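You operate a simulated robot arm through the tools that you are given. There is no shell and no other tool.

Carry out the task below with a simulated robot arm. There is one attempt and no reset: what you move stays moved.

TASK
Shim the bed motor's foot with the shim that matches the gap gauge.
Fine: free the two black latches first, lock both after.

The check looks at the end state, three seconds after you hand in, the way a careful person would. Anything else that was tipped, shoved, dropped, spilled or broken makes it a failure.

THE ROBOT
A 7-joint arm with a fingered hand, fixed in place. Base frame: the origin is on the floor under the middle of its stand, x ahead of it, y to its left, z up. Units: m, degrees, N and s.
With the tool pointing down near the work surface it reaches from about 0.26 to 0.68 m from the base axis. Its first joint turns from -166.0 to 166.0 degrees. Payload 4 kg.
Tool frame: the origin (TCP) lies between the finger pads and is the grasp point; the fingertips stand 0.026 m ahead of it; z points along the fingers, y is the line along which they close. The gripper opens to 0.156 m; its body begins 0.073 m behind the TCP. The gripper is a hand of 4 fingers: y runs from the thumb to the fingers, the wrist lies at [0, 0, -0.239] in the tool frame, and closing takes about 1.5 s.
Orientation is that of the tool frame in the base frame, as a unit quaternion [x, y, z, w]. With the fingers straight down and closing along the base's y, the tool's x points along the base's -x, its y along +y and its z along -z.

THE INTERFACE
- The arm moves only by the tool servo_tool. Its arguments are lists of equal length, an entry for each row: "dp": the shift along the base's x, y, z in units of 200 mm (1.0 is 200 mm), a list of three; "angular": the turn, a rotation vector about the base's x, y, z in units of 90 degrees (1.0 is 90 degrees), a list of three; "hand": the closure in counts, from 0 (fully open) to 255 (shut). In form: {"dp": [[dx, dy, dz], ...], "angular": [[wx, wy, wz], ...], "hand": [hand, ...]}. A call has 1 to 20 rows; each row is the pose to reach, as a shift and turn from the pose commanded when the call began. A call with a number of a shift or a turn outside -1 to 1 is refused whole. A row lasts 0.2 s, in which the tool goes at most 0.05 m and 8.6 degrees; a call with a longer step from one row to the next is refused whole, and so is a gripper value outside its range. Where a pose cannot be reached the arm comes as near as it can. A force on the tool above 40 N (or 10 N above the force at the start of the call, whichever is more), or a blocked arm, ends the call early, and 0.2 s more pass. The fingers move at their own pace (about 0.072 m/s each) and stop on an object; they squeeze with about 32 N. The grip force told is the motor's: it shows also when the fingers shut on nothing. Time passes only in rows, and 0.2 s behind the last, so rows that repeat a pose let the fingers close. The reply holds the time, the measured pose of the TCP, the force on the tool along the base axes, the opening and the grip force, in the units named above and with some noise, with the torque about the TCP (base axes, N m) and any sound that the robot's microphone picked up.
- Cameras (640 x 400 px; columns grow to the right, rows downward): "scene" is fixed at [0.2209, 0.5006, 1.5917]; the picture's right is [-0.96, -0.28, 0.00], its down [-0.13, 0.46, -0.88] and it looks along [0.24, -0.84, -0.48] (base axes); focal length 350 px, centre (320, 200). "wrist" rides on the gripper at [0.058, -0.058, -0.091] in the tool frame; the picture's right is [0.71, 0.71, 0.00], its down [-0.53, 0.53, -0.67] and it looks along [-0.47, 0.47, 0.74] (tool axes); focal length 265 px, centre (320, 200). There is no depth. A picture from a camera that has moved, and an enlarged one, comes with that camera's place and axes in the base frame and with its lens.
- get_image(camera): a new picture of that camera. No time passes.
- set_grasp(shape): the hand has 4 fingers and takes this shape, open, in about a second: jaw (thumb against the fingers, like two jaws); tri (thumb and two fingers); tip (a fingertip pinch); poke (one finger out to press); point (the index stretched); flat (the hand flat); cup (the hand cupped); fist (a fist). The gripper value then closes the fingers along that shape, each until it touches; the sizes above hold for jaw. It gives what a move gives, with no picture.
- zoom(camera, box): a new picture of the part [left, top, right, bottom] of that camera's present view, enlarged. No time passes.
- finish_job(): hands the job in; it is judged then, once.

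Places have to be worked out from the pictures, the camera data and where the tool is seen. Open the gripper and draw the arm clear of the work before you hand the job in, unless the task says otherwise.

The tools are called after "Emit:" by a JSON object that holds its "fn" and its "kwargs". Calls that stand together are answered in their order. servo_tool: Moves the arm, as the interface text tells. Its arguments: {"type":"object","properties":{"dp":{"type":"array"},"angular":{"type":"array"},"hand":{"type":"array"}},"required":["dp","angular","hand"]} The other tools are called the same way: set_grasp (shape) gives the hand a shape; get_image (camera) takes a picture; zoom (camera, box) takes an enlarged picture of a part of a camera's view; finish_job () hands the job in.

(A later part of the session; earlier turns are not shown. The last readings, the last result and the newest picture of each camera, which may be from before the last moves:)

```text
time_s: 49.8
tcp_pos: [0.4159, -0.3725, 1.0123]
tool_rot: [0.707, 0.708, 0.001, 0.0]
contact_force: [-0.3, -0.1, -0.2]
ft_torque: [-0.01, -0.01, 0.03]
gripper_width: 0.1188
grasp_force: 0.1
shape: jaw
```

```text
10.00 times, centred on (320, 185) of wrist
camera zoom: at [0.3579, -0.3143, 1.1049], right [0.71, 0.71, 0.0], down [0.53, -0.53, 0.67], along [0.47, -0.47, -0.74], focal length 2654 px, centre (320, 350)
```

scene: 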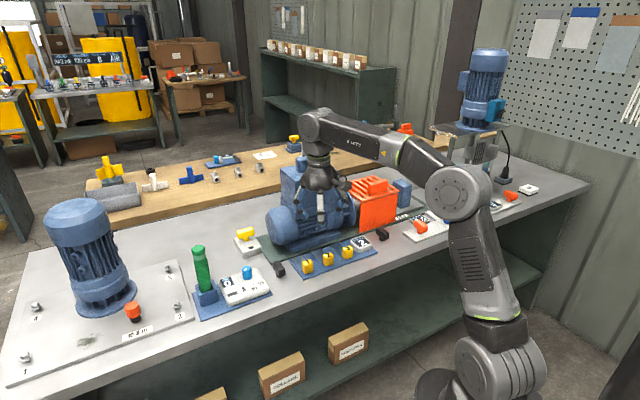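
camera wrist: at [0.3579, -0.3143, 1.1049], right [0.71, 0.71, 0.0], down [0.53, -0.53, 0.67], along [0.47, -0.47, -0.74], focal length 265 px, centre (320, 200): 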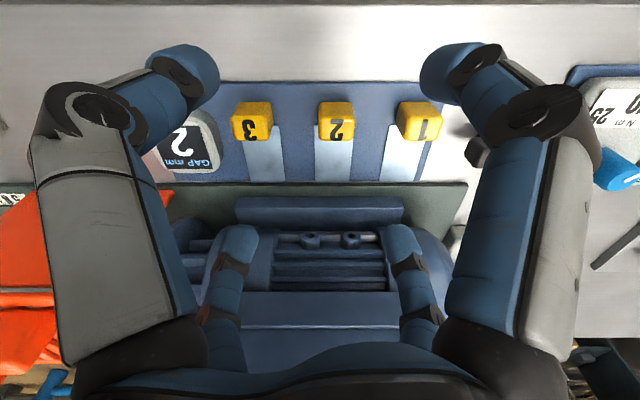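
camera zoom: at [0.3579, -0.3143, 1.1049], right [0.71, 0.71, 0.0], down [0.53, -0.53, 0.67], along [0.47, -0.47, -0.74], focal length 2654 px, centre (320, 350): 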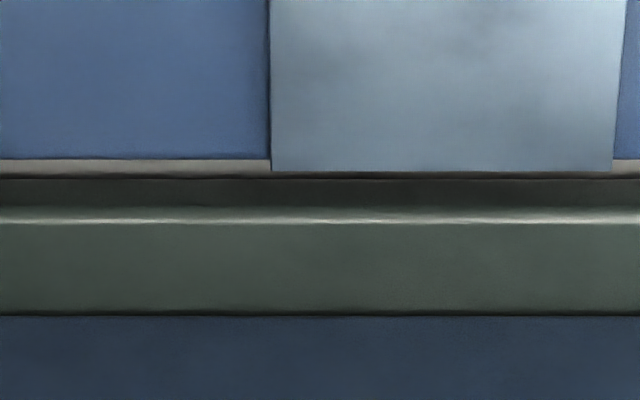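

No clear gap shows from above. I tilt the hand back 50° to bring the wrist camera down to a low angle facing the foot, staying above the tabs.

Emit:
{"fn": "servo_tool", "kwargs": {"dp": [[-0.01, 0.01, 0], [-0.02, 0.02, 0], [-0.03, 0.03, 0], [-0.04, 0.04, 0], [-0.05, 0.05, 0], [-0.062, 0.062, 0], [-0.062, 0.062, 0], [-0.062, 0.062, -0.12], [-0.062, 0.062, -0.22], [-0.062, 0.062, -0.22]], "angular": [[-0.0561, -0.0561, 0], [-0.1122, -0.1122, 0], [-0.1683, -0.1683, 0], [-0.2244, -0.2244, 0], [-0.2806, -0.2806, 0], [-0.3367, -0.3367, 0], [-0.393, -0.393, 0], [-0.393, -0.393, 0], [-0.393, -0.393, 0], [-0.393, -0.393, 0]], "hand": [60, 60, 60, 60, 60, 60, 60, 60, 60, 60]}}

Emit:
{"fn": "get_image", "kwargs": {"camera": "wrist"}}

Emit:
{"fn": "get_image", "kwargs": {"camera": "scene"}}

```text
time_s: 52.0
tcp_pos: [0.4043, -0.3597, 0.9668]
tool_rot: [0.641, 0.641, 0.001, 0.422]
contact_force: [-0.5, 0.5, 0.5]
ft_torque: [-0.03, 0.06, 0.01]
gripper_width: 0.1197
grasp_force: 0.0
shape: jaw
out of reach, approached as far as the arm can: row 7, 8
```

```text
taken
camera wrist: at [0.3167, -0.2718, 0.9638], right [0.71, 0.71, 0.0], down [-0.02, 0.02, 1.0], along [0.71, -0.71, 0.03], focal length 265 px, centre (320, 200)
```

wrist: 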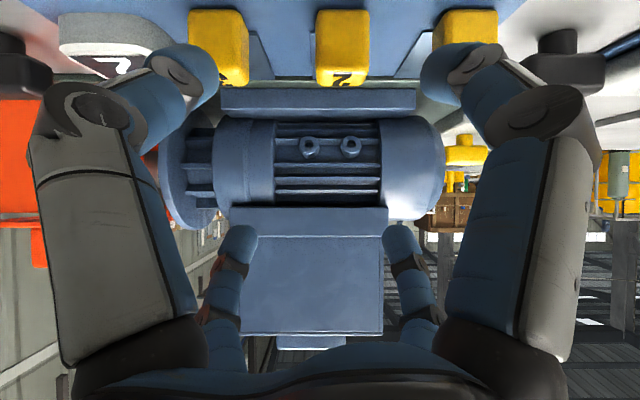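

```text
taken
```

scene: 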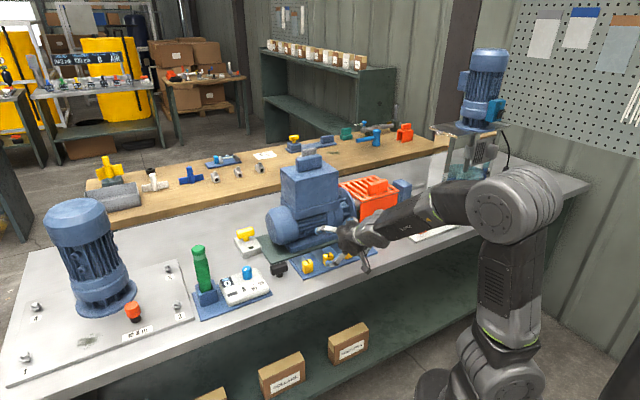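

A low-angle view (upside down). I zoom on the foot's lower edge between the tabs.

Emit:
{"fn": "zoom", "kwargs": {"camera": "wrist", "box": [210, 50, 430, 130]}}

Emit:
{"fn": "zoom", "kwargs": {"camera": "wrist", "box": [365, 60, 445, 110]}}

Emit:
{"fn": "zoom", "kwargs": {"camera": "wrist", "box": [240, 65, 330, 110]}}

```text
2.91 times, centred on (320, 90) of wrist
camera zoom: at [0.3167, -0.2718, 0.9638], right [0.71, 0.71, 0.0], down [-0.02, 0.02, 1.0], along [0.71, -0.71, 0.03], focal length 772 px, centre (320, 520)
```

zoom: 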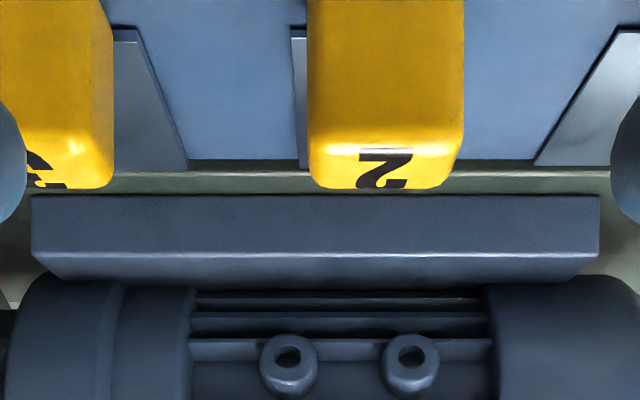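

```text
8.00 times, centred on (405, 85) of wrist
camera zoom: at [0.3167, -0.2718, 0.9638], right [0.71, 0.71, 0.0], down [-0.02, 0.02, 1.0], along [0.71, -0.71, 0.03], focal length 2123 px, centre (-360, 1120)
```

zoom: 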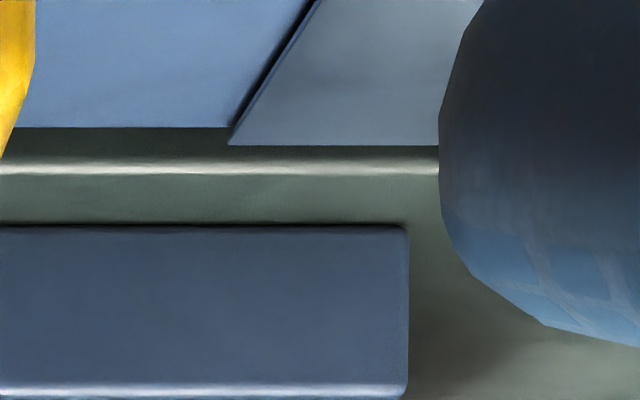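

```text
7.11 times, centred on (285, 88) of wrist
camera zoom: at [0.3167, -0.2718, 0.9638], right [0.71, 0.71, 0.0], down [-0.02, 0.02, 1.0], along [0.71, -0.71, 0.03], focal length 1887 px, centre (569, 1000)
```

zoom: 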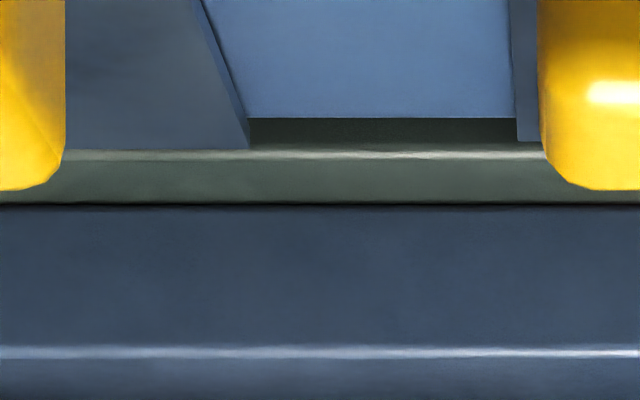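

There is a thin dark line under the foot. I magnify it further to see if it's a real gap.

Emit:
{"fn": "zoom", "kwargs": {"camera": "wrist", "box": [270, 78, 294, 94]}}

Emit:
{"fn": "zoom", "kwargs": {"camera": "wrist", "box": [404, 80, 422, 92]}}

Emit:
{"fn": "zoom", "kwargs": {"camera": "wrist", "box": [214, 80, 232, 92]}}

```text
16.00 times, centred on (282, 86) of wrist
camera zoom: at [0.3167, -0.2718, 0.9638], right [0.71, 0.71, 0.0], down [-0.02, 0.02, 1.0], along [0.71, -0.71, 0.03], focal length 4246 px, centre (928, 2024)
```

zoom: 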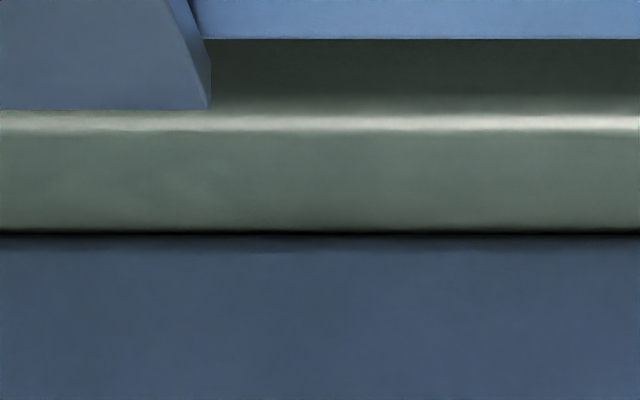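

```text
16.00 times, centred on (413, 86) of wrist
camera zoom: at [0.3167, -0.2718, 0.9638], right [0.71, 0.71, 0.0], down [-0.02, 0.02, 1.0], along [0.71, -0.71, 0.03], focal length 4246 px, centre (-1168, 2024)
```

zoom: 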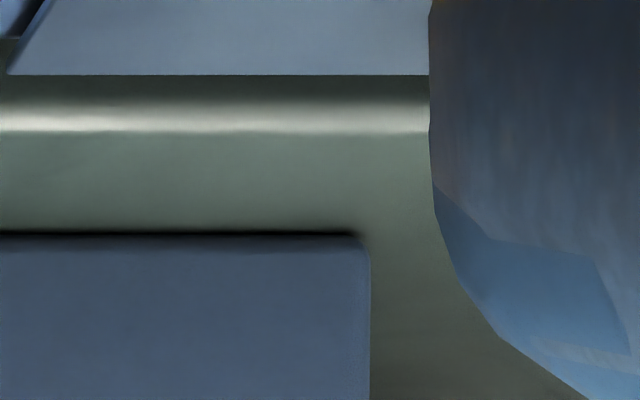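

```text
16.00 times, centred on (223, 86) of wrist
camera zoom: at [0.3167, -0.2718, 0.9638], right [0.71, 0.71, 0.0], down [-0.02, 0.02, 1.0], along [0.71, -0.71, 0.03], focal length 4246 px, centre (1872, 2024)
```

zoom: 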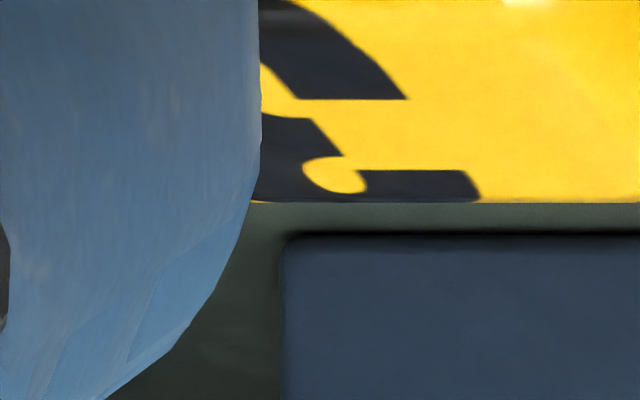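

The foot appears to sit on the bed with at most a hairline. I compare with the earliest view to see whether the motor has shifted since the latches were freed.

Emit:
{"fn": "zoom", "kwargs": {"camera": "scene", "box": [285, 225, 385, 287]}}

Emit:
{"fn": "zoom", "kwargs": {"camera": "scene", "box": [260, 140, 360, 250]}}

Emit:
{"fn": "zoom", "kwargs": {"camera": "scene", "box": [230, 140, 430, 290]}}

```text
6.40 times, centred on (335, 256) of scene
camera zoom: at [0.2209, 0.5006, 1.5917], right [-0.96, -0.28, 0.0], down [-0.13, 0.46, -0.88], along [0.24, -0.84, -0.48], focal length 2241 px, centre (224, -158)
```

zoom: 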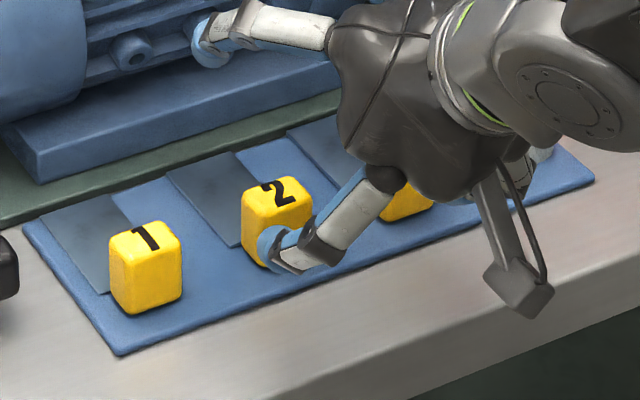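

```text
3.64 times, centred on (310, 195) of scene
camera zoom: at [0.2209, 0.5006, 1.5917], right [-0.96, -0.28, 0.0], down [-0.13, 0.46, -0.88], along [0.24, -0.84, -0.48], focal length 1273 px, centre (356, 218)
```

zoom: 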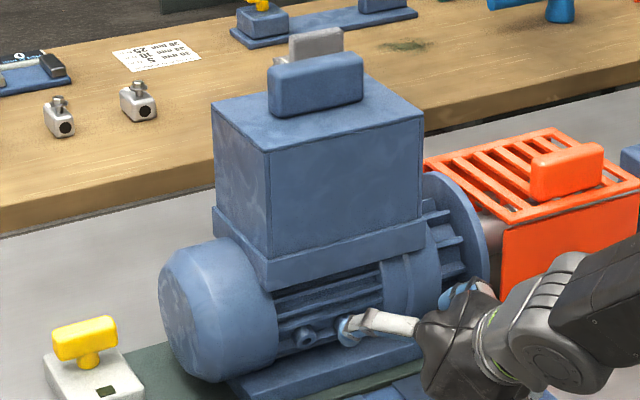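

```text
2.67 times, centred on (330, 215) of scene
camera zoom: at [0.2209, 0.5006, 1.5917], right [-0.96, -0.28, 0.0], down [-0.13, 0.46, -0.88], along [0.24, -0.84, -0.48], focal length 934 px, centre (293, 160)
```

zoom: 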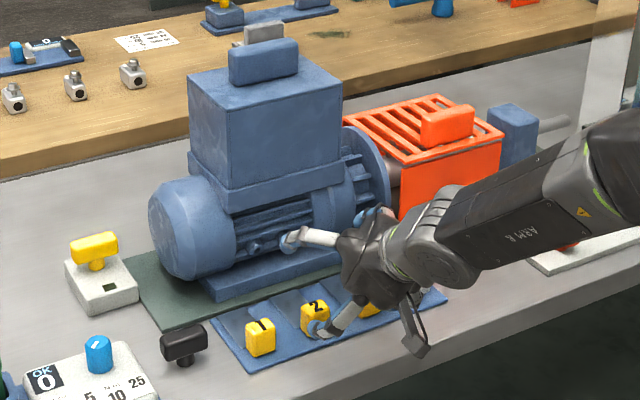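

The motor hasn't moved and the plates are visibly 1, 2 and 3 mm thick, so shim 2 is the match. I bring the hand upright again, away from the motor, before going to tab 2.

Emit:
{"fn": "servo_tool", "kwargs": {"dp": [[-0.02, 0.02, 0.08], [-0.03, 0.03, 0.16], [-0.03, 0.03, 0.24], [-0.03, 0.03, 0.3], [-0.03, 0.03, 0.3], [-0.03, 0.03, 0.3], [-0.03, 0.03, 0.3], [-0.03, 0.03, 0.3]], "angular": [[0.0561, 0.0561, 0], [0.1122, 0.1122, 0], [0.1683, 0.1683, 0], [0.2244, 0.2244, 0], [0.2806, 0.2806, 0], [0.3367, 0.3367, 0], [0.392, 0.392, 0], [0.392, 0.392, 0]], "hand": [60, 60, 60, 60, 60, 60, 60, 60]}}

```text
time_s: 53.8
tcp_pos: [0.3969, -0.3545, 1.0291]
tool_rot: [0.707, 0.707, 0.0, 0.0]
contact_force: [0.0, 0.6, -0.4]
ft_torque: [-0.01, -0.01, 0.0]
gripper_width: 0.1193
grasp_force: 0.0
shape: jaw
out of reach, approached as far as the arm can: row 1
```

Upright again. I yaw to align the fingers with tab 2's sides and hover above it with a narrowed opening.

Emit:
{"fn": "servo_tool", "kwargs": {"dp": [[0.04, -0.02, 0], [0.08, -0.04, -0.04], [0.12, -0.065, -0.1], [0.16, -0.09, -0.16], [0.2, -0.11, -0.22], [0.2395, -0.1295, -0.27], [0.2395, -0.1295, -0.27]], "angular": [[0, 0, 0.0833], [0, 0, 0.1667], [0, 0, 0.25], [0, 0, 0.3333], [0, 0, 0.4167], [0, 0, 0.5], [0, 0, 0.5]], "hand": [163, 163, 163, 163, 163, 163, 163]}}

Emit:
{"fn": "get_image", "kwargs": {"camera": "wrist"}}

Emit:
{"fn": "zoom", "kwargs": {"camera": "wrist", "box": [230, 40, 410, 220]}}

Emit:
{"fn": "zoom", "kwargs": {"camera": "scene", "box": [280, 200, 380, 280]}}

```text
time_s: 55.4
tcp_pos: [0.446, -0.3793, 0.976]
tool_rot: [0.382, 0.924, 0.0, 0.0]
contact_force: [-0.9, -0.1, -0.1]
ft_torque: [-0.01, 0.02, 0.0]
gripper_width: 0.0568
grasp_force: 0.0
shape: jaw
```

```text
taken
camera wrist: at [0.3637, -0.3789, 1.0677], right [0.0, 1.0, 0.0], down [0.74, 0.0, 0.67], along [0.67, 0.0, -0.74], focal length 265 px, centre (320, 200)
```

wrist: 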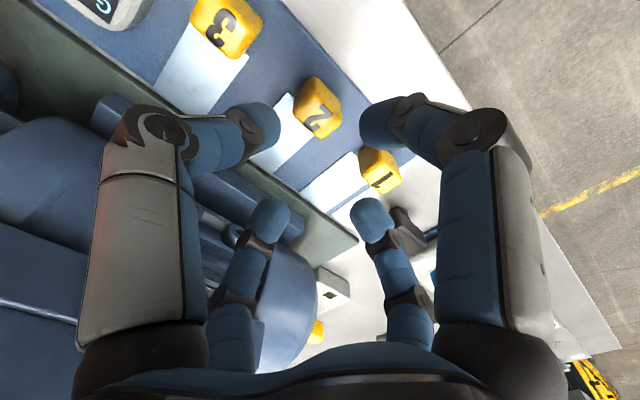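

```text
2.22 times, centred on (320, 130) of wrist
camera zoom: at [0.3637, -0.3789, 1.0677], right [0.0, 1.0, 0.0], down [0.74, 0.0, 0.67], along [0.67, 0.0, -0.74], focal length 590 px, centre (320, 356)
```

zoom: 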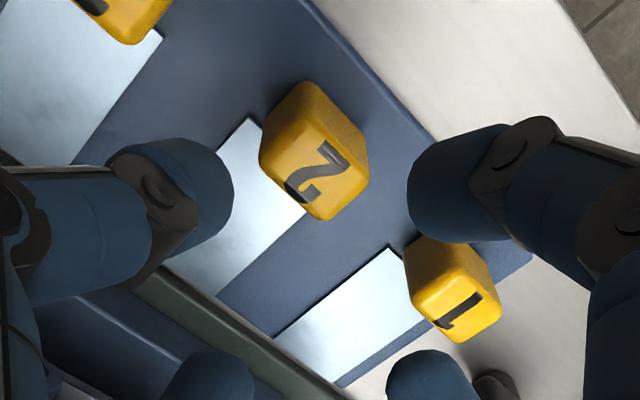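

```text
5.00 times, centred on (330, 240) of scene
camera zoom: at [0.2209, 0.5006, 1.5917], right [-0.96, -0.28, 0.0], down [-0.13, 0.46, -0.88], along [0.24, -0.84, -0.48], focal length 1751 px, centre (270, 0)
```

zoom: 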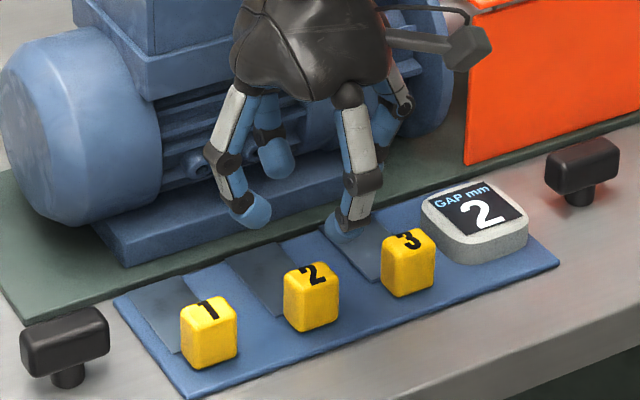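

Tab 2's top centre computes to (0.444,-0.381), within 2 mm of the hand axis. I trim that and descend around the tab.

Emit:
{"fn": "servo_tool", "kwargs": {"dp": [[-0.007, -0.007, -0.08], [-0.007, -0.007, -0.16], [-0.007, -0.007, -0.24], [-0.007, -0.007, -0.3], [-0.007, -0.007, -0.35], [-0.007, -0.007, -0.39], [-0.007, -0.007, -0.425], [-0.007, -0.007, -0.425]], "angular": [[0, 0, 0], [0, 0, 0], [0, 0, 0], [0, 0, 0], [0, 0, 0], [0, 0, 0], [0, 0, 0], [0, 0, 0]], "hand": [163, 163, 163, 163, 163, 163, 163, 163]}}

Emit:
{"fn": "get_image", "kwargs": {"camera": "wrist"}}

Emit:
{"fn": "zoom", "kwargs": {"camera": "scene", "box": [290, 220, 370, 280]}}

```text
time_s: 57.2
tcp_pos: [0.444, -0.3815, 0.8906]
tool_rot: [0.383, 0.924, 0.0, 0.0]
contact_force: [-2.8, -2.8, 1.9]
ft_torque: [0.14, -0.12, -0.03]
gripper_width: 0.0558
grasp_force: 0.1
shape: jaw
```

```text
taken
camera wrist: at [0.3614, -0.3813, 0.9822], right [0.0, 1.0, 0.0], down [0.74, 0.0, 0.67], along [0.67, 0.0, -0.74], focal length 265 px, centre (320, 200)
```

wrist: 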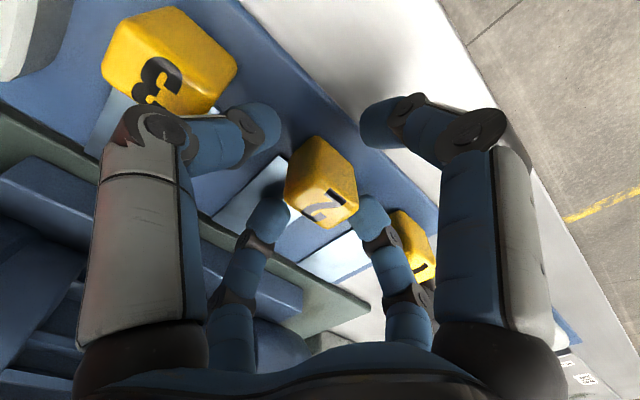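

```text
6.67 times, centred on (330, 250) of scene
camera zoom: at [0.2209, 0.5006, 1.5917], right [-0.96, -0.28, 0.0], down [-0.13, 0.46, -0.88], along [0.24, -0.84, -0.48], focal length 2334 px, centre (253, -133)
```

zoom: 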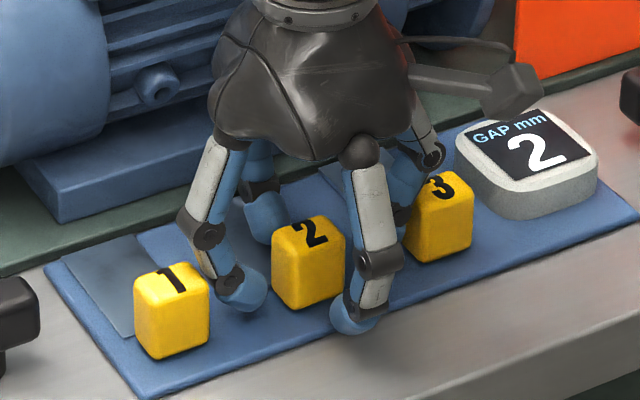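

A light 4 N sideways force suggests the +u finger is brushing something. I shift 2.5 mm to -u and re-check before closing.

Emit:
{"fn": "servo_tool", "kwargs": {"dp": [[-0.009, -0.009, 0], [-0.009, -0.009, 0]], "angular": [[0, 0, 0], [0, 0, 0]], "hand": [166, 170]}}

Emit:
{"fn": "zoom", "kwargs": {"camera": "wrist", "box": [220, 80, 460, 300]}}

Emit:
{"fn": "zoom", "kwargs": {"camera": "scene", "box": [290, 225, 350, 275]}}

```text
time_s: 57.8
tcp_pos: [0.4429, -0.3844, 0.8904]
tool_rot: [0.383, 0.924, 0.001, 0.0]
contact_force: [-1.0, 0.4, -0.1]
ft_torque: [0.01, -0.01, 0.01]
gripper_width: 0.0522
grasp_force: 0.1
shape: jaw
```

```text
1.82 times, centred on (340, 190) of wrist
camera zoom: at [0.3603, -0.3826, 0.9818], right [0.0, 1.0, 0.0], down [0.74, 0.0, 0.67], along [0.67, 0.0, -0.74], focal length 483 px, centre (284, 218)
```

zoom: 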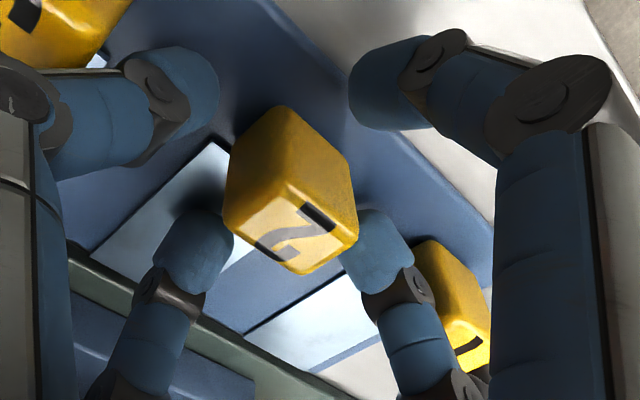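

```text
8.00 times, centred on (320, 250) of scene
camera zoom: at [0.2209, 0.5006, 1.5917], right [-0.96, -0.28, 0.0], down [-0.13, 0.46, -0.88], along [0.24, -0.84, -0.48], focal length 2801 px, centre (320, -200)
```

zoom: 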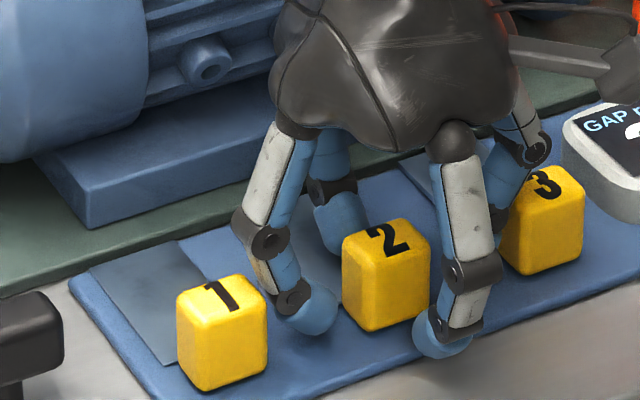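

Contact cleared and tab 1 is unmoved. I close on tab 2 while re-centring by 1.5 mm.

Emit:
{"fn": "servo_tool", "kwargs": {"dp": [[0, 0, 0], [0.003, 0.003, 0], [0.006, 0.006, 0], [0.006, 0.006, 0], [0.006, 0.006, 0], [0.006, 0.006, 0], [0.006, 0.006, 0]], "angular": [[0, 0, 0], [0, 0, 0], [0, 0, 0], [0, 0, 0], [0, 0, 0], [0, 0, 0], [0, 0, 0]], "hand": [180, 190, 200, 215, 230, 230, 230]}}

Emit:
{"fn": "get_image", "kwargs": {"camera": "wrist"}}

Emit:
{"fn": "zoom", "kwargs": {"camera": "scene", "box": [290, 225, 350, 275]}}

```text
time_s: 59.4
tcp_pos: [0.4436, -0.3818, 0.8894]
tool_rot: [0.383, 0.924, 0.001, 0.0]
contact_force: [0.8, -0.5, -5.0]
ft_torque: [-0.03, -0.02, -0.02]
gripper_width: 0.0229
grasp_force: 32.2
shape: jaw
```

```text
taken
camera wrist: at [0.3609, -0.3818, 0.9813], right [0.0, 1.0, 0.0], down [0.74, 0.0, 0.67], along [0.67, 0.0, -0.74], focal length 265 px, centre (320, 200)
```

wrist: 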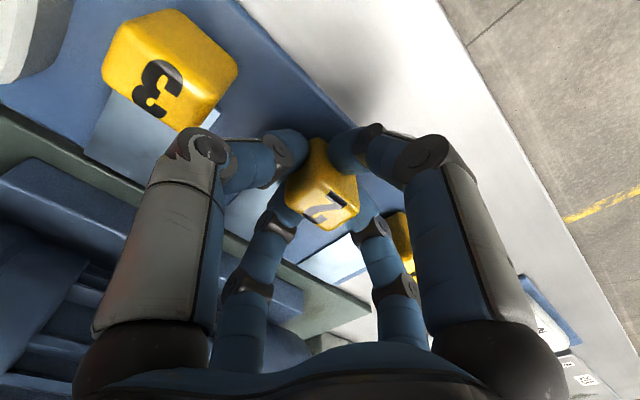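

```text
8.00 times, centred on (320, 250) of scene
camera zoom: at [0.2209, 0.5006, 1.5917], right [-0.96, -0.28, 0.0], down [-0.13, 0.46, -0.88], along [0.24, -0.84, -0.48], focal length 2801 px, centre (320, -200)
```

zoom: 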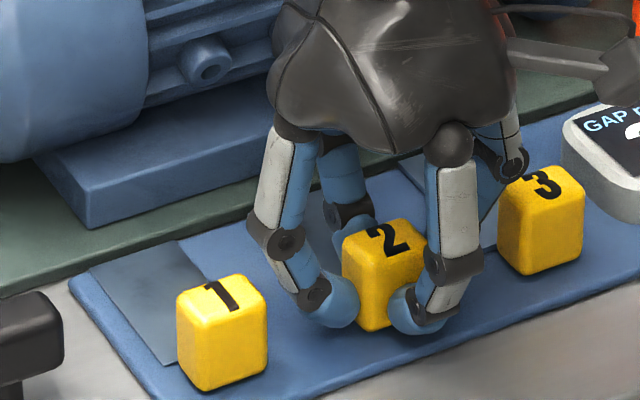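

Tab 2 is gripped with 32 N. I lift it 8 mm straight up to see that the shim comes along level.

Emit:
{"fn": "servo_tool", "kwargs": {"dp": [[0, 0, 0.02], [0, 0, 0.04], [0, 0, 0.04]], "angular": [[0, 0, 0], [0, 0, 0], [0, 0, 0]], "hand": [230, 230, 230]}}

Emit:
{"fn": "get_image", "kwargs": {"camera": "wrist"}}

Emit:
{"fn": "zoom", "kwargs": {"camera": "scene", "box": [290, 225, 350, 275]}}

```text
time_s: 60.0
tcp_pos: [0.442, -0.3819, 0.8901]
tool_rot: [0.382, 0.924, 0.002, -0.004]
contact_force: [9.1, -5.6, -14.7]
ft_torque: [-0.14, -0.2, 0.04]
gripper_width: 0.0219
grasp_force: 32.2
shape: jaw
stopped in row 2: the force on the tool passed its limit at 44 N (the readings are from after the stop); the commanded pose is now the measured one
```

```text
taken
camera wrist: at [0.3602, -0.3819, 0.9821], right [0.0, 1.0, 0.01], down [0.75, 0.0, 0.67], along [0.67, 0.01, -0.75], focal length 265 px, centre (320, 200)
```

wrist: 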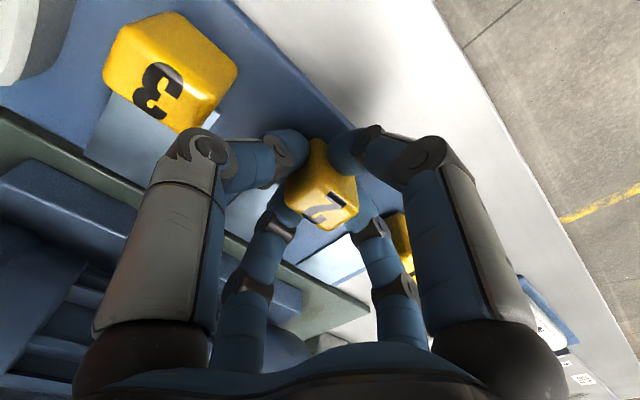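

```text
8.00 times, centred on (320, 250) of scene
camera zoom: at [0.2209, 0.5006, 1.5917], right [-0.96, -0.28, 0.0], down [-0.13, 0.46, -0.88], along [0.24, -0.84, -0.48], focal length 2801 px, centre (320, -200)
```

zoom: 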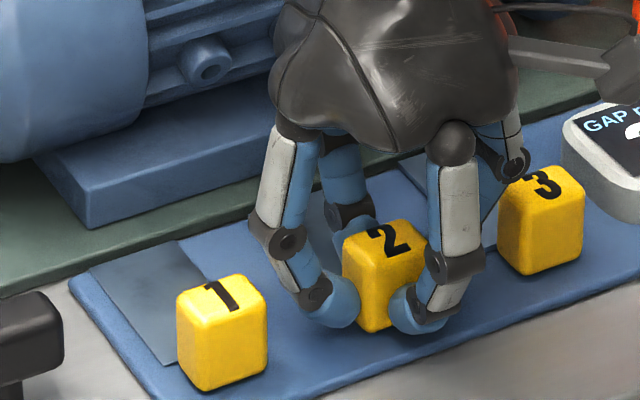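

The shim won't lift (44 N limit reached), so it is guided and slides only, toward the foot. I ease the vertical load off and try a gentle 8 mm slide toward the motor.

Emit:
{"fn": "servo_tool", "kwargs": {"dp": [[0, 0, -0.006], [0, 0, -0.006]], "angular": [[0, 0, 0], [0, 0, 0]], "hand": [230, 230]}}

Emit:
{"fn": "servo_tool", "kwargs": {"dp": [[0.009, -0.009, 0], [0.018, -0.018, 0], [0.027, -0.027, 0], [0.027, -0.027, 0]], "angular": [[0, 0, 0], [0, 0, 0], [0, 0, 0], [0, 0, 0]], "hand": [230, 230, 230, 230]}}

Emit:
{"fn": "zoom", "kwargs": {"camera": "scene", "box": [290, 225, 350, 275]}}

Emit:
{"fn": "get_image", "kwargs": {"camera": "wrist"}}

```text
time_s: 60.6
tcp_pos: [0.4428, -0.3821, 0.8897]
tool_rot: [0.382, 0.924, 0.002, -0.002]
contact_force: [9.6, -6.2, -11.4]
ft_torque: [-0.14, -0.24, 0.06]
gripper_width: 0.022
grasp_force: 32.0
shape: jaw
```

```text
time_s: 61.6
tcp_pos: [0.448, -0.3867, 0.8894]
tool_rot: [0.382, 0.924, 0.002, -0.003]
contact_force: [3.0, 2.4, -11.7]
ft_torque: [0.03, -0.08, 0.02]
gripper_width: 0.0218
grasp_force: 31.8
shape: jaw
```

```text
8.00 times, centred on (320, 250) of scene
camera zoom: at [0.2209, 0.5006, 1.5917], right [-0.96, -0.28, 0.0], down [-0.13, 0.46, -0.88], along [0.24, -0.84, -0.48], focal length 2801 px, centre (320, -200)
```

zoom: 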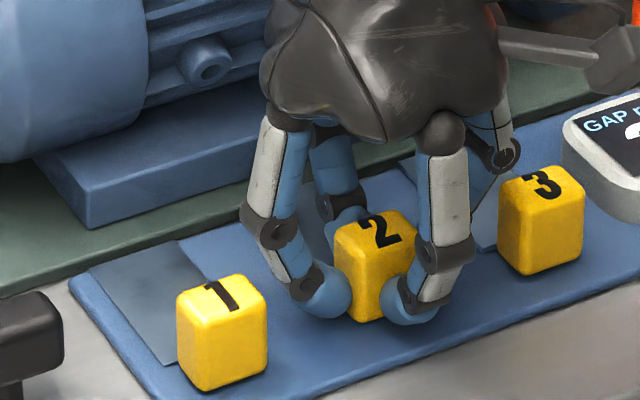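

```text
taken
camera wrist: at [0.3656, -0.3874, 0.9821], right [0.0, 1.0, 0.01], down [0.75, 0.0, 0.67], along [0.67, 0.01, -0.75], focal length 265 px, centre (320, 200)
```

wrist: 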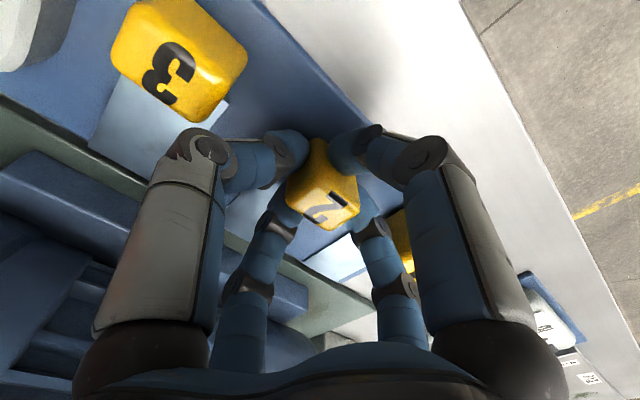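

It slides freely toward the motor. I continue in small steps, watching force and the plate's end at the foot.

Emit:
{"fn": "servo_tool", "kwargs": {"dp": [[0.009, -0.009, 0], [0.018, -0.018, 0], [0.027, -0.027, 0], [0.036, -0.036, 0], [0.036, -0.036, 0]], "angular": [[0, 0, 0], [0, 0, 0], [0, 0, 0], [0, 0, 0], [0, 0, 0]], "hand": [230, 230, 230, 230, 230]}}

Emit:
{"fn": "zoom", "kwargs": {"camera": "scene", "box": [290, 225, 350, 275]}}

Emit:
{"fn": "zoom", "kwargs": {"camera": "wrist", "box": [140, 100, 400, 320]}}

```text
time_s: 62.8
tcp_pos: [0.4565, -0.3944, 0.8899]
tool_rot: [0.382, 0.924, 0.001, -0.003]
contact_force: [1.8, 3.0, -17.5]
ft_torque: [0.03, -0.07, -0.01]
gripper_width: 0.022
grasp_force: 31.6
shape: jaw
```

```text
8.00 times, centred on (320, 250) of scene
camera zoom: at [0.2209, 0.5006, 1.5917], right [-0.96, -0.28, 0.0], down [-0.13, 0.46, -0.88], along [0.24, -0.84, -0.48], focal length 2801 px, centre (320, -200)
```

zoom: 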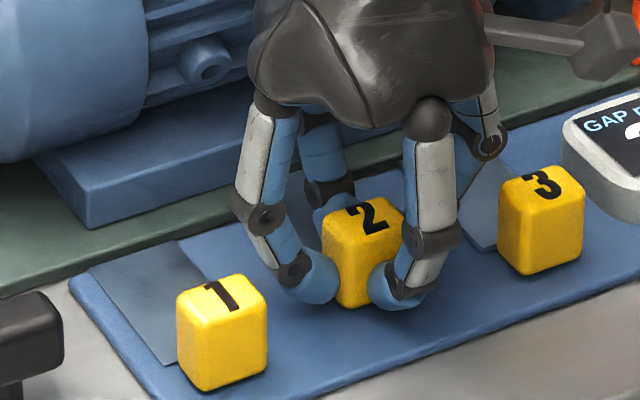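

```text
1.82 times, centred on (270, 210) of wrist
camera zoom: at [0.3726, -0.3944, 0.9823], right [0.0, 1.0, 0.01], down [0.75, 0.0, 0.67], along [0.67, 0.01, -0.75], focal length 483 px, centre (411, 182)
```

zoom: 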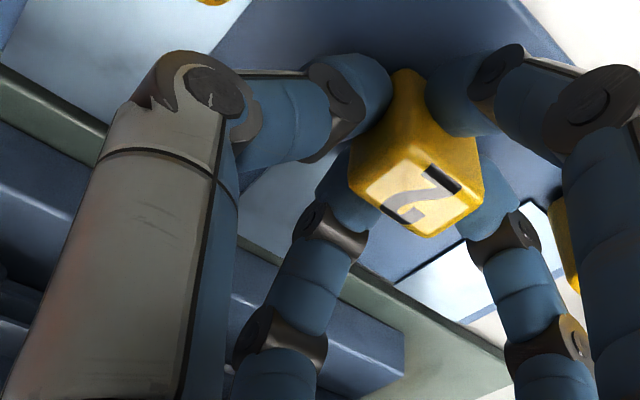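

No obstruction so far (about 19 mm of travel). I ease the hand down 1.5 mm to take off the pull, and slide another 10 mm.

Emit:
{"fn": "servo_tool", "kwargs": {"dp": [[0, 0, -0.008], [0.009, -0.009, -0.008], [0.018, -0.018, -0.008], [0.027, -0.027, -0.008], [0.036, -0.036, -0.008], [0.036, -0.036, -0.008]], "angular": [[0, 0, 0], [0, 0, 0], [0, 0, 0], [0, 0, 0], [0, 0, 0], [0, 0, 0]], "hand": [230, 230, 230, 230, 230, 230]}}

Emit:
{"fn": "get_image", "kwargs": {"camera": "wrist"}}

Emit:
{"fn": "zoom", "kwargs": {"camera": "scene", "box": [280, 205, 360, 275]}}

```text
time_s: 64.2
tcp_pos: [0.4621, -0.4023, 0.8897]
tool_rot: [0.381, 0.924, 0.001, -0.003]
contact_force: [1.1, 1.1, -1.9]
ft_torque: [0.0, -0.04, 0.04]
gripper_width: 0.0218
grasp_force: 32.1
shape: jaw
```

```text
taken
camera wrist: at [0.38, -0.4017, 0.9817], right [0.0, 1.0, 0.0], down [0.75, 0.0, 0.67], along [0.67, 0.0, -0.75], focal length 265 px, centre (320, 200)
```

wrist: 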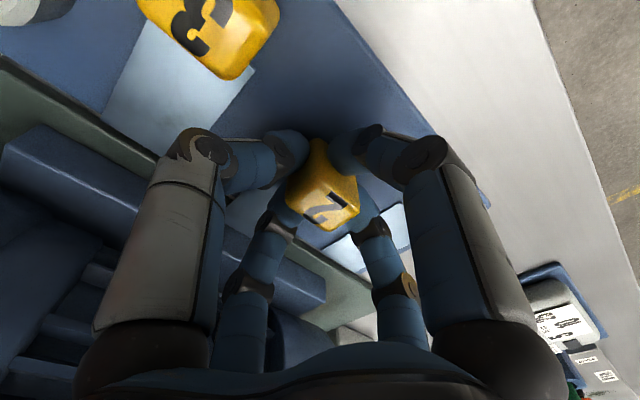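

```text
5.71 times, centred on (320, 240) of scene
camera zoom: at [0.2209, 0.5006, 1.5917], right [-0.96, -0.28, 0.0], down [-0.13, 0.46, -0.88], along [0.24, -0.84, -0.48], focal length 2001 px, centre (320, -29)
```

zoom: 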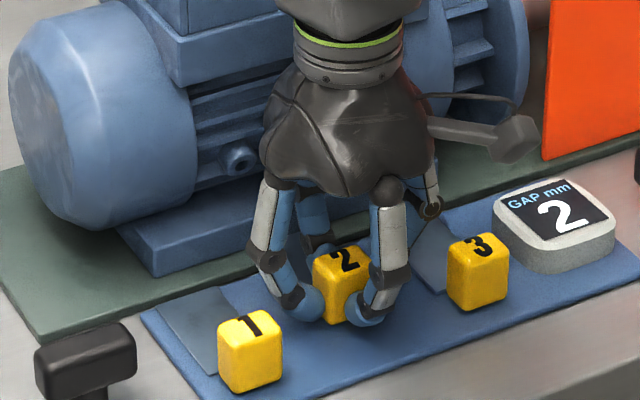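

About 28 mm of travel and the plate end is now beneath the foot's edge, moving freely. The hand will soon near the motor, so I release, lift off and back away, to push the tab from its front face instead.

Emit:
{"fn": "servo_tool", "kwargs": {"dp": [[0, 0, 0], [0, 0, 0], [0, 0, 0], [0, 0, 0], [0, 0, 0.08], [-0.01, 0.01, 0.18], [-0.04, 0.04, 0.28], [-0.1, 0.1, 0.38], [-0.17, 0.17, 0.42], [-0.25, 0.25, 0.42], [-0.28, 0.28, 0.42]], "angular": [[0, 0, 0], [0, 0, 0], [0, 0, 0], [0, 0, 0], [0, 0, 0], [0, 0, 0], [0, 0, 0], [0, 0, 0], [0, 0, 0], [0, 0, 0], [0, 0, 0]], "hand": [200, 177, 177, 177, 177, 177, 177, 177, 177, 177, 177]}}

Emit:
{"fn": "get_image", "kwargs": {"camera": "wrist"}}

Emit:
{"fn": "zoom", "kwargs": {"camera": "scene", "box": [280, 205, 380, 280]}}

```text
time_s: 66.6
tcp_pos: [0.4041, -0.3447, 0.9717]
tool_rot: [0.382, 0.924, 0.002, -0.003]
contact_force: [0.6, 0.6, 0.5]
ft_torque: [0.0, 0.01, 0.0]
gripper_width: 0.0472
grasp_force: 0.0
shape: jaw
```

```text
taken
camera wrist: at [0.3226, -0.3454, 1.0646], right [0.0, 1.0, 0.01], down [0.75, 0.0, 0.67], along [0.67, 0.01, -0.75], focal length 265 px, centre (320, 200)
```

wrist: 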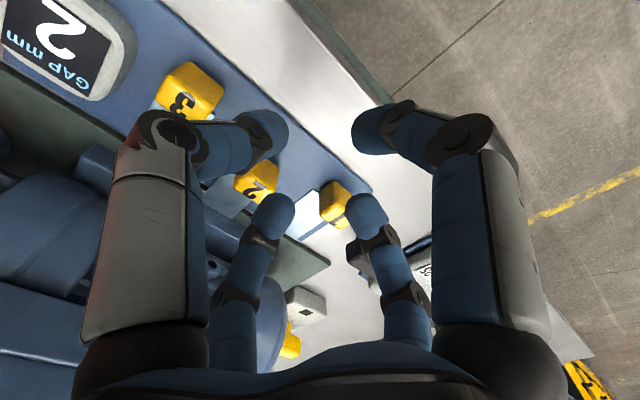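

```text
5.33 times, centred on (330, 242) of scene
camera zoom: at [0.2209, 0.5006, 1.5917], right [-0.96, -0.28, 0.0], down [-0.13, 0.46, -0.88], along [0.24, -0.84, -0.48], focal length 1867 px, centre (267, -27)
```

zoom: 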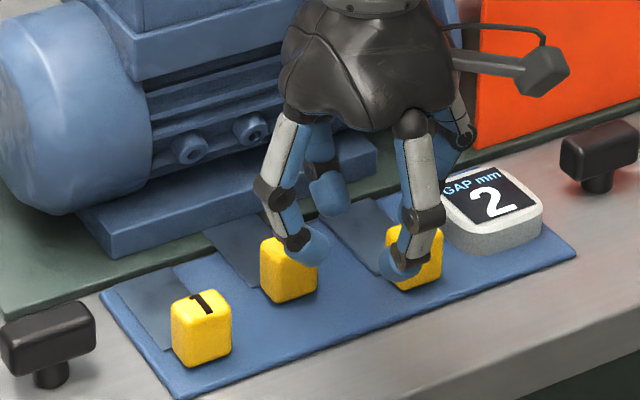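

Shim 2 has advanced over the bed. I zoom to see where the plate's end is relative to the foot.

Emit:
{"fn": "zoom", "kwargs": {"camera": "scene", "box": [300, 232, 340, 262]}}

Emit:
{"fn": "zoom", "kwargs": {"camera": "wrist", "box": [180, 140, 360, 280]}}

```text
13.33 times, centred on (320, 247) of scene
camera zoom: at [0.2209, 0.5006, 1.5917], right [-0.96, -0.28, 0.0], down [-0.13, 0.46, -0.88], along [0.24, -0.84, -0.48], focal length 4668 px, centre (320, -427)
```

zoom: 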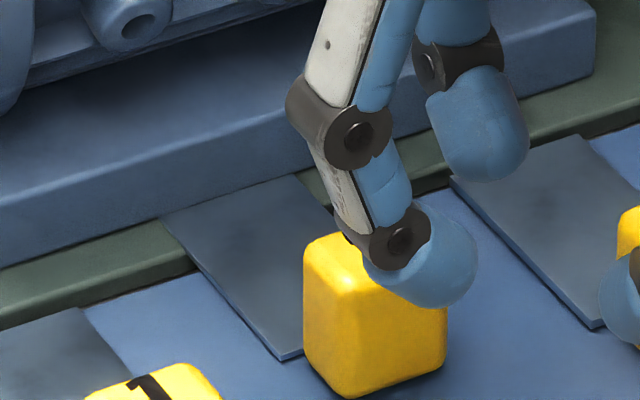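

```text
2.86 times, centred on (270, 210) of wrist
camera zoom: at [0.3226, -0.3454, 1.0646], right [0.0, 1.0, 0.01], down [0.75, 0.0, 0.67], along [0.67, 0.01, -0.75], focal length 758 px, centre (463, 171)
```

zoom: 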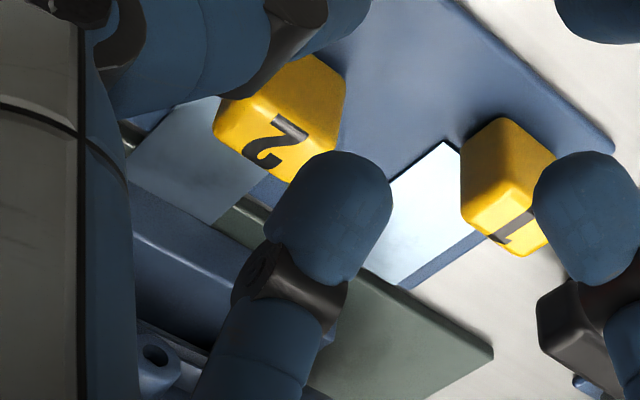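

The plate end now sits right at/under the foot's lower edge. I yaw to the diagonal orientation, then lean the hand back 25° and close the fingers to make a compact pusher.

Emit:
{"fn": "servo_tool", "kwargs": {"dp": [[0, 0, 0], [0, 0, 0], [0, 0, 0], [0, 0, 0], [0, 0, 0], [0, 0, 0], [0, 0, 0]], "angular": [[0, 0, -0.0833], [0, 0, -0.1667], [0, 0, -0.25], [0, 0, -0.3333], [0, 0, -0.4167], [0, 0, -0.5], [0, 0, -0.5]], "hand": [200, 220, 240, 255, 255, 255, 255]}}

Emit:
{"fn": "servo_tool", "kwargs": {"dp": [[0, 0, 0], [0, 0, 0], [0, 0, 0], [0, 0, 0], [0, 0, 0]], "angular": [[-0.0491, -0.0491, 0], [-0.0982, -0.0982, 0], [-0.1473, -0.1473, 0], [-0.1964, -0.1964, 0], [-0.1964, -0.1964, 0]], "hand": [255, 255, 255, 255, 255]}}

Emit:
{"fn": "get_image", "kwargs": {"camera": "wrist"}}

Emit:
{"fn": "zoom", "kwargs": {"camera": "scene", "box": [280, 190, 400, 280]}}

```text
time_s: 68.2
tcp_pos: [0.4067, -0.3462, 0.9729]
tool_rot: [0.707, 0.707, 0.003, -0.002]
contact_force: [-0.5, -0.1, 0.0]
ft_torque: [0.0, 0.01, 0.05]
gripper_width: 0.0
grasp_force: 32.1
shape: jaw
```

```text
time_s: 69.4
tcp_pos: [0.4054, -0.3452, 0.9728]
tool_rot: [0.69, 0.691, 0.003, 0.215]
contact_force: [0.0, 0.4, 1.0]
ft_torque: [0.01, 0.01, 0.02]
gripper_width: 0.0
grasp_force: 32.0
shape: jaw
```

```text
taken
camera wrist: at [0.325, -0.2654, 1.0214], right [0.7, 0.71, 0.0], down [0.28, -0.28, 0.92], along [0.65, -0.65, -0.39], focal length 265 px, centre (320, 200)
```

wrist: 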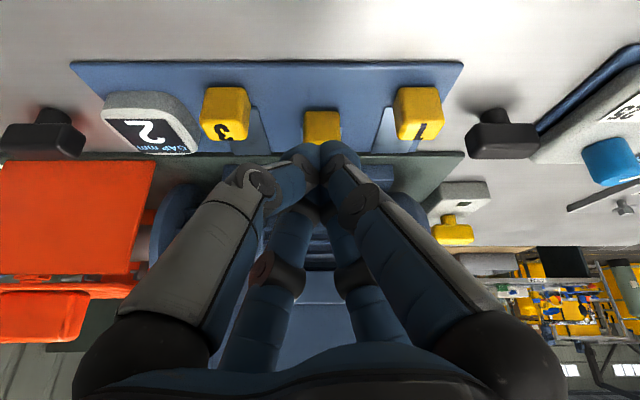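

```text
4.44 times, centred on (340, 235) of scene
camera zoom: at [0.2209, 0.5006, 1.5917], right [-0.96, -0.28, 0.0], down [-0.13, 0.46, -0.88], along [0.24, -0.84, -0.48], focal length 1556 px, centre (231, 44)
```

zoom: 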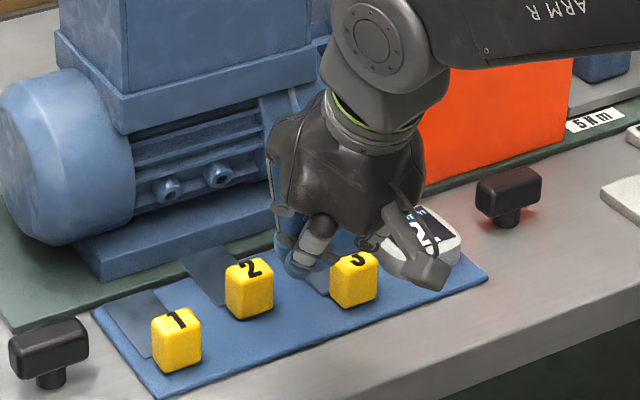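

The pusher is compact and tab 2 is dead ahead. I lower it behind the tab's front face with clearance to the neighbours.

Emit:
{"fn": "servo_tool", "kwargs": {"dp": [[0.02, -0.015, -0.07], [0.045, -0.035, -0.15], [0.068, -0.0545, -0.23], [0.068, -0.0545, -0.3], [0.068, -0.0545, -0.36], [0.068, -0.0545, -0.404], [0.068, -0.0545, -0.404]], "angular": [[0, 0, 0], [0, 0, 0], [0, 0, 0], [0, 0, 0], [0, 0, 0], [0, 0, 0], [0, 0, 0]], "hand": [255, 255, 255, 255, 255, 255, 255]}}

Emit:
{"fn": "get_image", "kwargs": {"camera": "wrist"}}

Emit:
{"fn": "zoom", "kwargs": {"camera": "scene", "box": [280, 205, 380, 280]}}

```text
time_s: 71.0
tcp_pos: [0.4195, -0.3565, 0.8905]
tool_rot: [0.69, 0.691, 0.003, 0.215]
contact_force: [-0.7, 0.4, 0.1]
ft_torque: [-0.04, -0.02, 0.0]
gripper_width: 0.0002
grasp_force: 31.4
shape: jaw
```

```text
taken
camera wrist: at [0.3387, -0.2758, 0.9403], right [0.7, 0.71, 0.0], down [0.28, -0.28, 0.92], along [0.65, -0.65, -0.39], focal length 265 px, centre (320, 200)
```

wrist: 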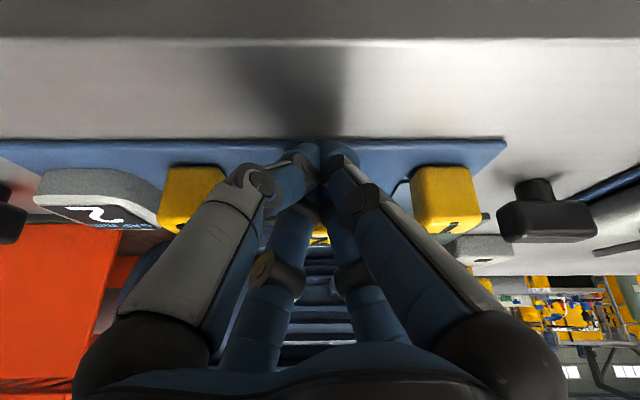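

```text
5.33 times, centred on (330, 242) of scene
camera zoom: at [0.2209, 0.5006, 1.5917], right [-0.96, -0.28, 0.0], down [-0.13, 0.46, -0.88], along [0.24, -0.84, -0.48], focal length 1867 px, centre (267, -27)
```

zoom: 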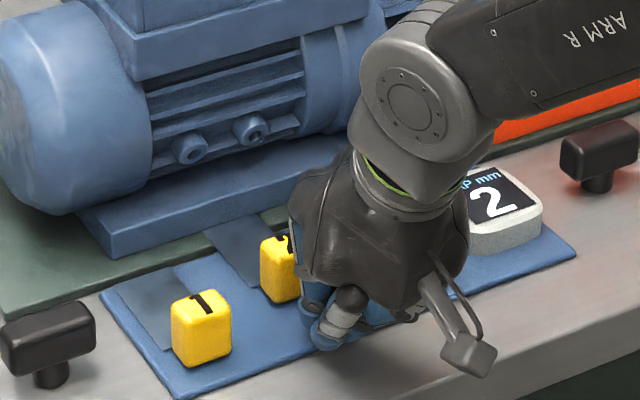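

Clear of everything. I push slowly toward the motor, first 42 mm of hand travel (about 13 mm of it in contact).

Emit:
{"fn": "servo_tool", "kwargs": {"dp": [[0.0177, -0.0177, 0], [0.0354, -0.0354, 0], [0.053, -0.053, 0], [0.0707, -0.0707, 0], [0.0884, -0.0884, 0], [0.106, -0.106, 0], [0.12, -0.12, 0], [0.134, -0.134, 0], [0.148, -0.148, 0], [0.148, -0.148, 0]], "angular": [[0, 0, 0], [0, 0, 0], [0, 0, 0], [0, 0, 0], [0, 0, 0], [0, 0, 0], [0, 0, 0], [0, 0, 0], [0, 0, 0], [0, 0, 0]], "hand": [255, 255, 255, 255, 255, 255, 255, 255, 255, 255]}}

Emit:
{"fn": "get_image", "kwargs": {"camera": "wrist"}}

Emit:
{"fn": "zoom", "kwargs": {"camera": "scene", "box": [280, 205, 380, 280]}}

```text
time_s: 73.2
tcp_pos: [0.4504, -0.3856, 0.892]
tool_rot: [0.689, 0.692, 0.003, 0.215]
contact_force: [0.2, -0.1, -1.2]
ft_torque: [-0.01, 0.0, 0.0]
gripper_width: 0.0002
grasp_force: 32.1
shape: jaw
```

```text
taken
camera wrist: at [0.3682, -0.3063, 0.9408], right [0.7, 0.71, 0.0], down [0.28, -0.28, 0.92], along [0.65, -0.65, -0.39], focal length 265 px, centre (320, 200)
```

wrist: 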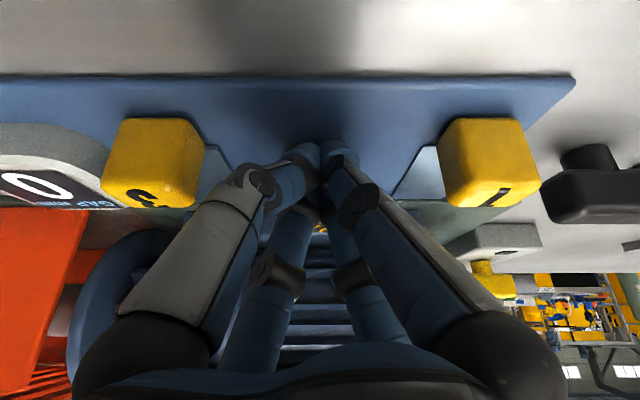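

```text
5.33 times, centred on (330, 242) of scene
camera zoom: at [0.2209, 0.5006, 1.5917], right [-0.96, -0.28, 0.0], down [-0.13, 0.46, -0.88], along [0.24, -0.84, -0.48], focal length 1867 px, centre (267, -27)
```

zoom: 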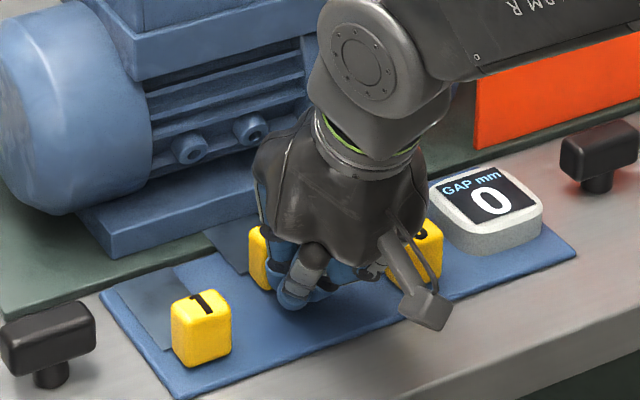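

The gap gauge now reads 0, so shim 2 is filling the gap. I push gently a little further to seat it home, watching for a stop and that the gauge stays at 0.

Emit:
{"fn": "servo_tool", "kwargs": {"dp": [[0.009, -0.009, 0], [0.018, -0.018, 0], [0.027, -0.027, 0], [0.036, -0.036, 0], [0.036, -0.036, 0]], "angular": [[0, 0, 0], [0, 0, 0], [0, 0, 0], [0, 0, 0], [0, 0, 0]], "hand": [255, 255, 255, 255, 255]}}

Emit:
{"fn": "zoom", "kwargs": {"camera": "scene", "box": [280, 205, 380, 280]}}

Emit:
{"fn": "get_image", "kwargs": {"camera": "wrist"}}

```text
time_s: 74.4
tcp_pos: [0.4536, -0.3903, 0.8905]
tool_rot: [0.69, 0.692, 0.001, 0.212]
contact_force: [-18.7, 20.0, 2.7]
ft_torque: [0.35, 0.31, -0.08]
gripper_width: 0.0
grasp_force: 31.8
shape: jaw
```

```text
5.33 times, centred on (330, 242) of scene
camera zoom: at [0.2209, 0.5006, 1.5917], right [-0.96, -0.28, 0.0], down [-0.13, 0.46, -0.88], along [0.24, -0.84, -0.48], focal length 1867 px, centre (267, -27)
```

zoom: 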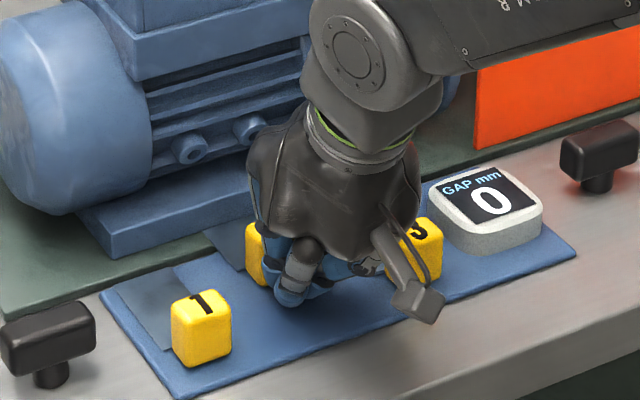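

```text
taken
camera wrist: at [0.3732, -0.311, 0.9406], right [0.7, 0.71, 0.0], down [0.28, -0.28, 0.92], along [0.65, -0.64, -0.4], focal length 265 px, centre (320, 200)
```

wrist: 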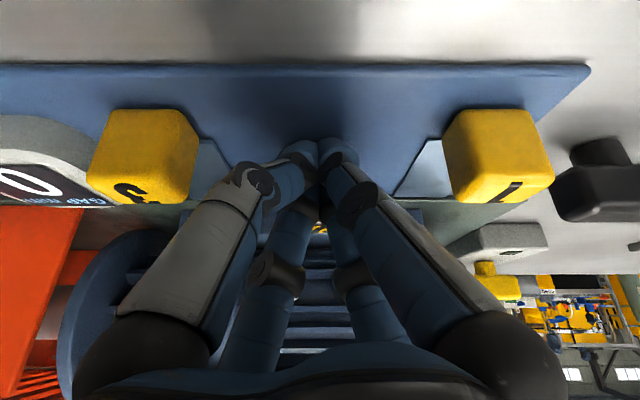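

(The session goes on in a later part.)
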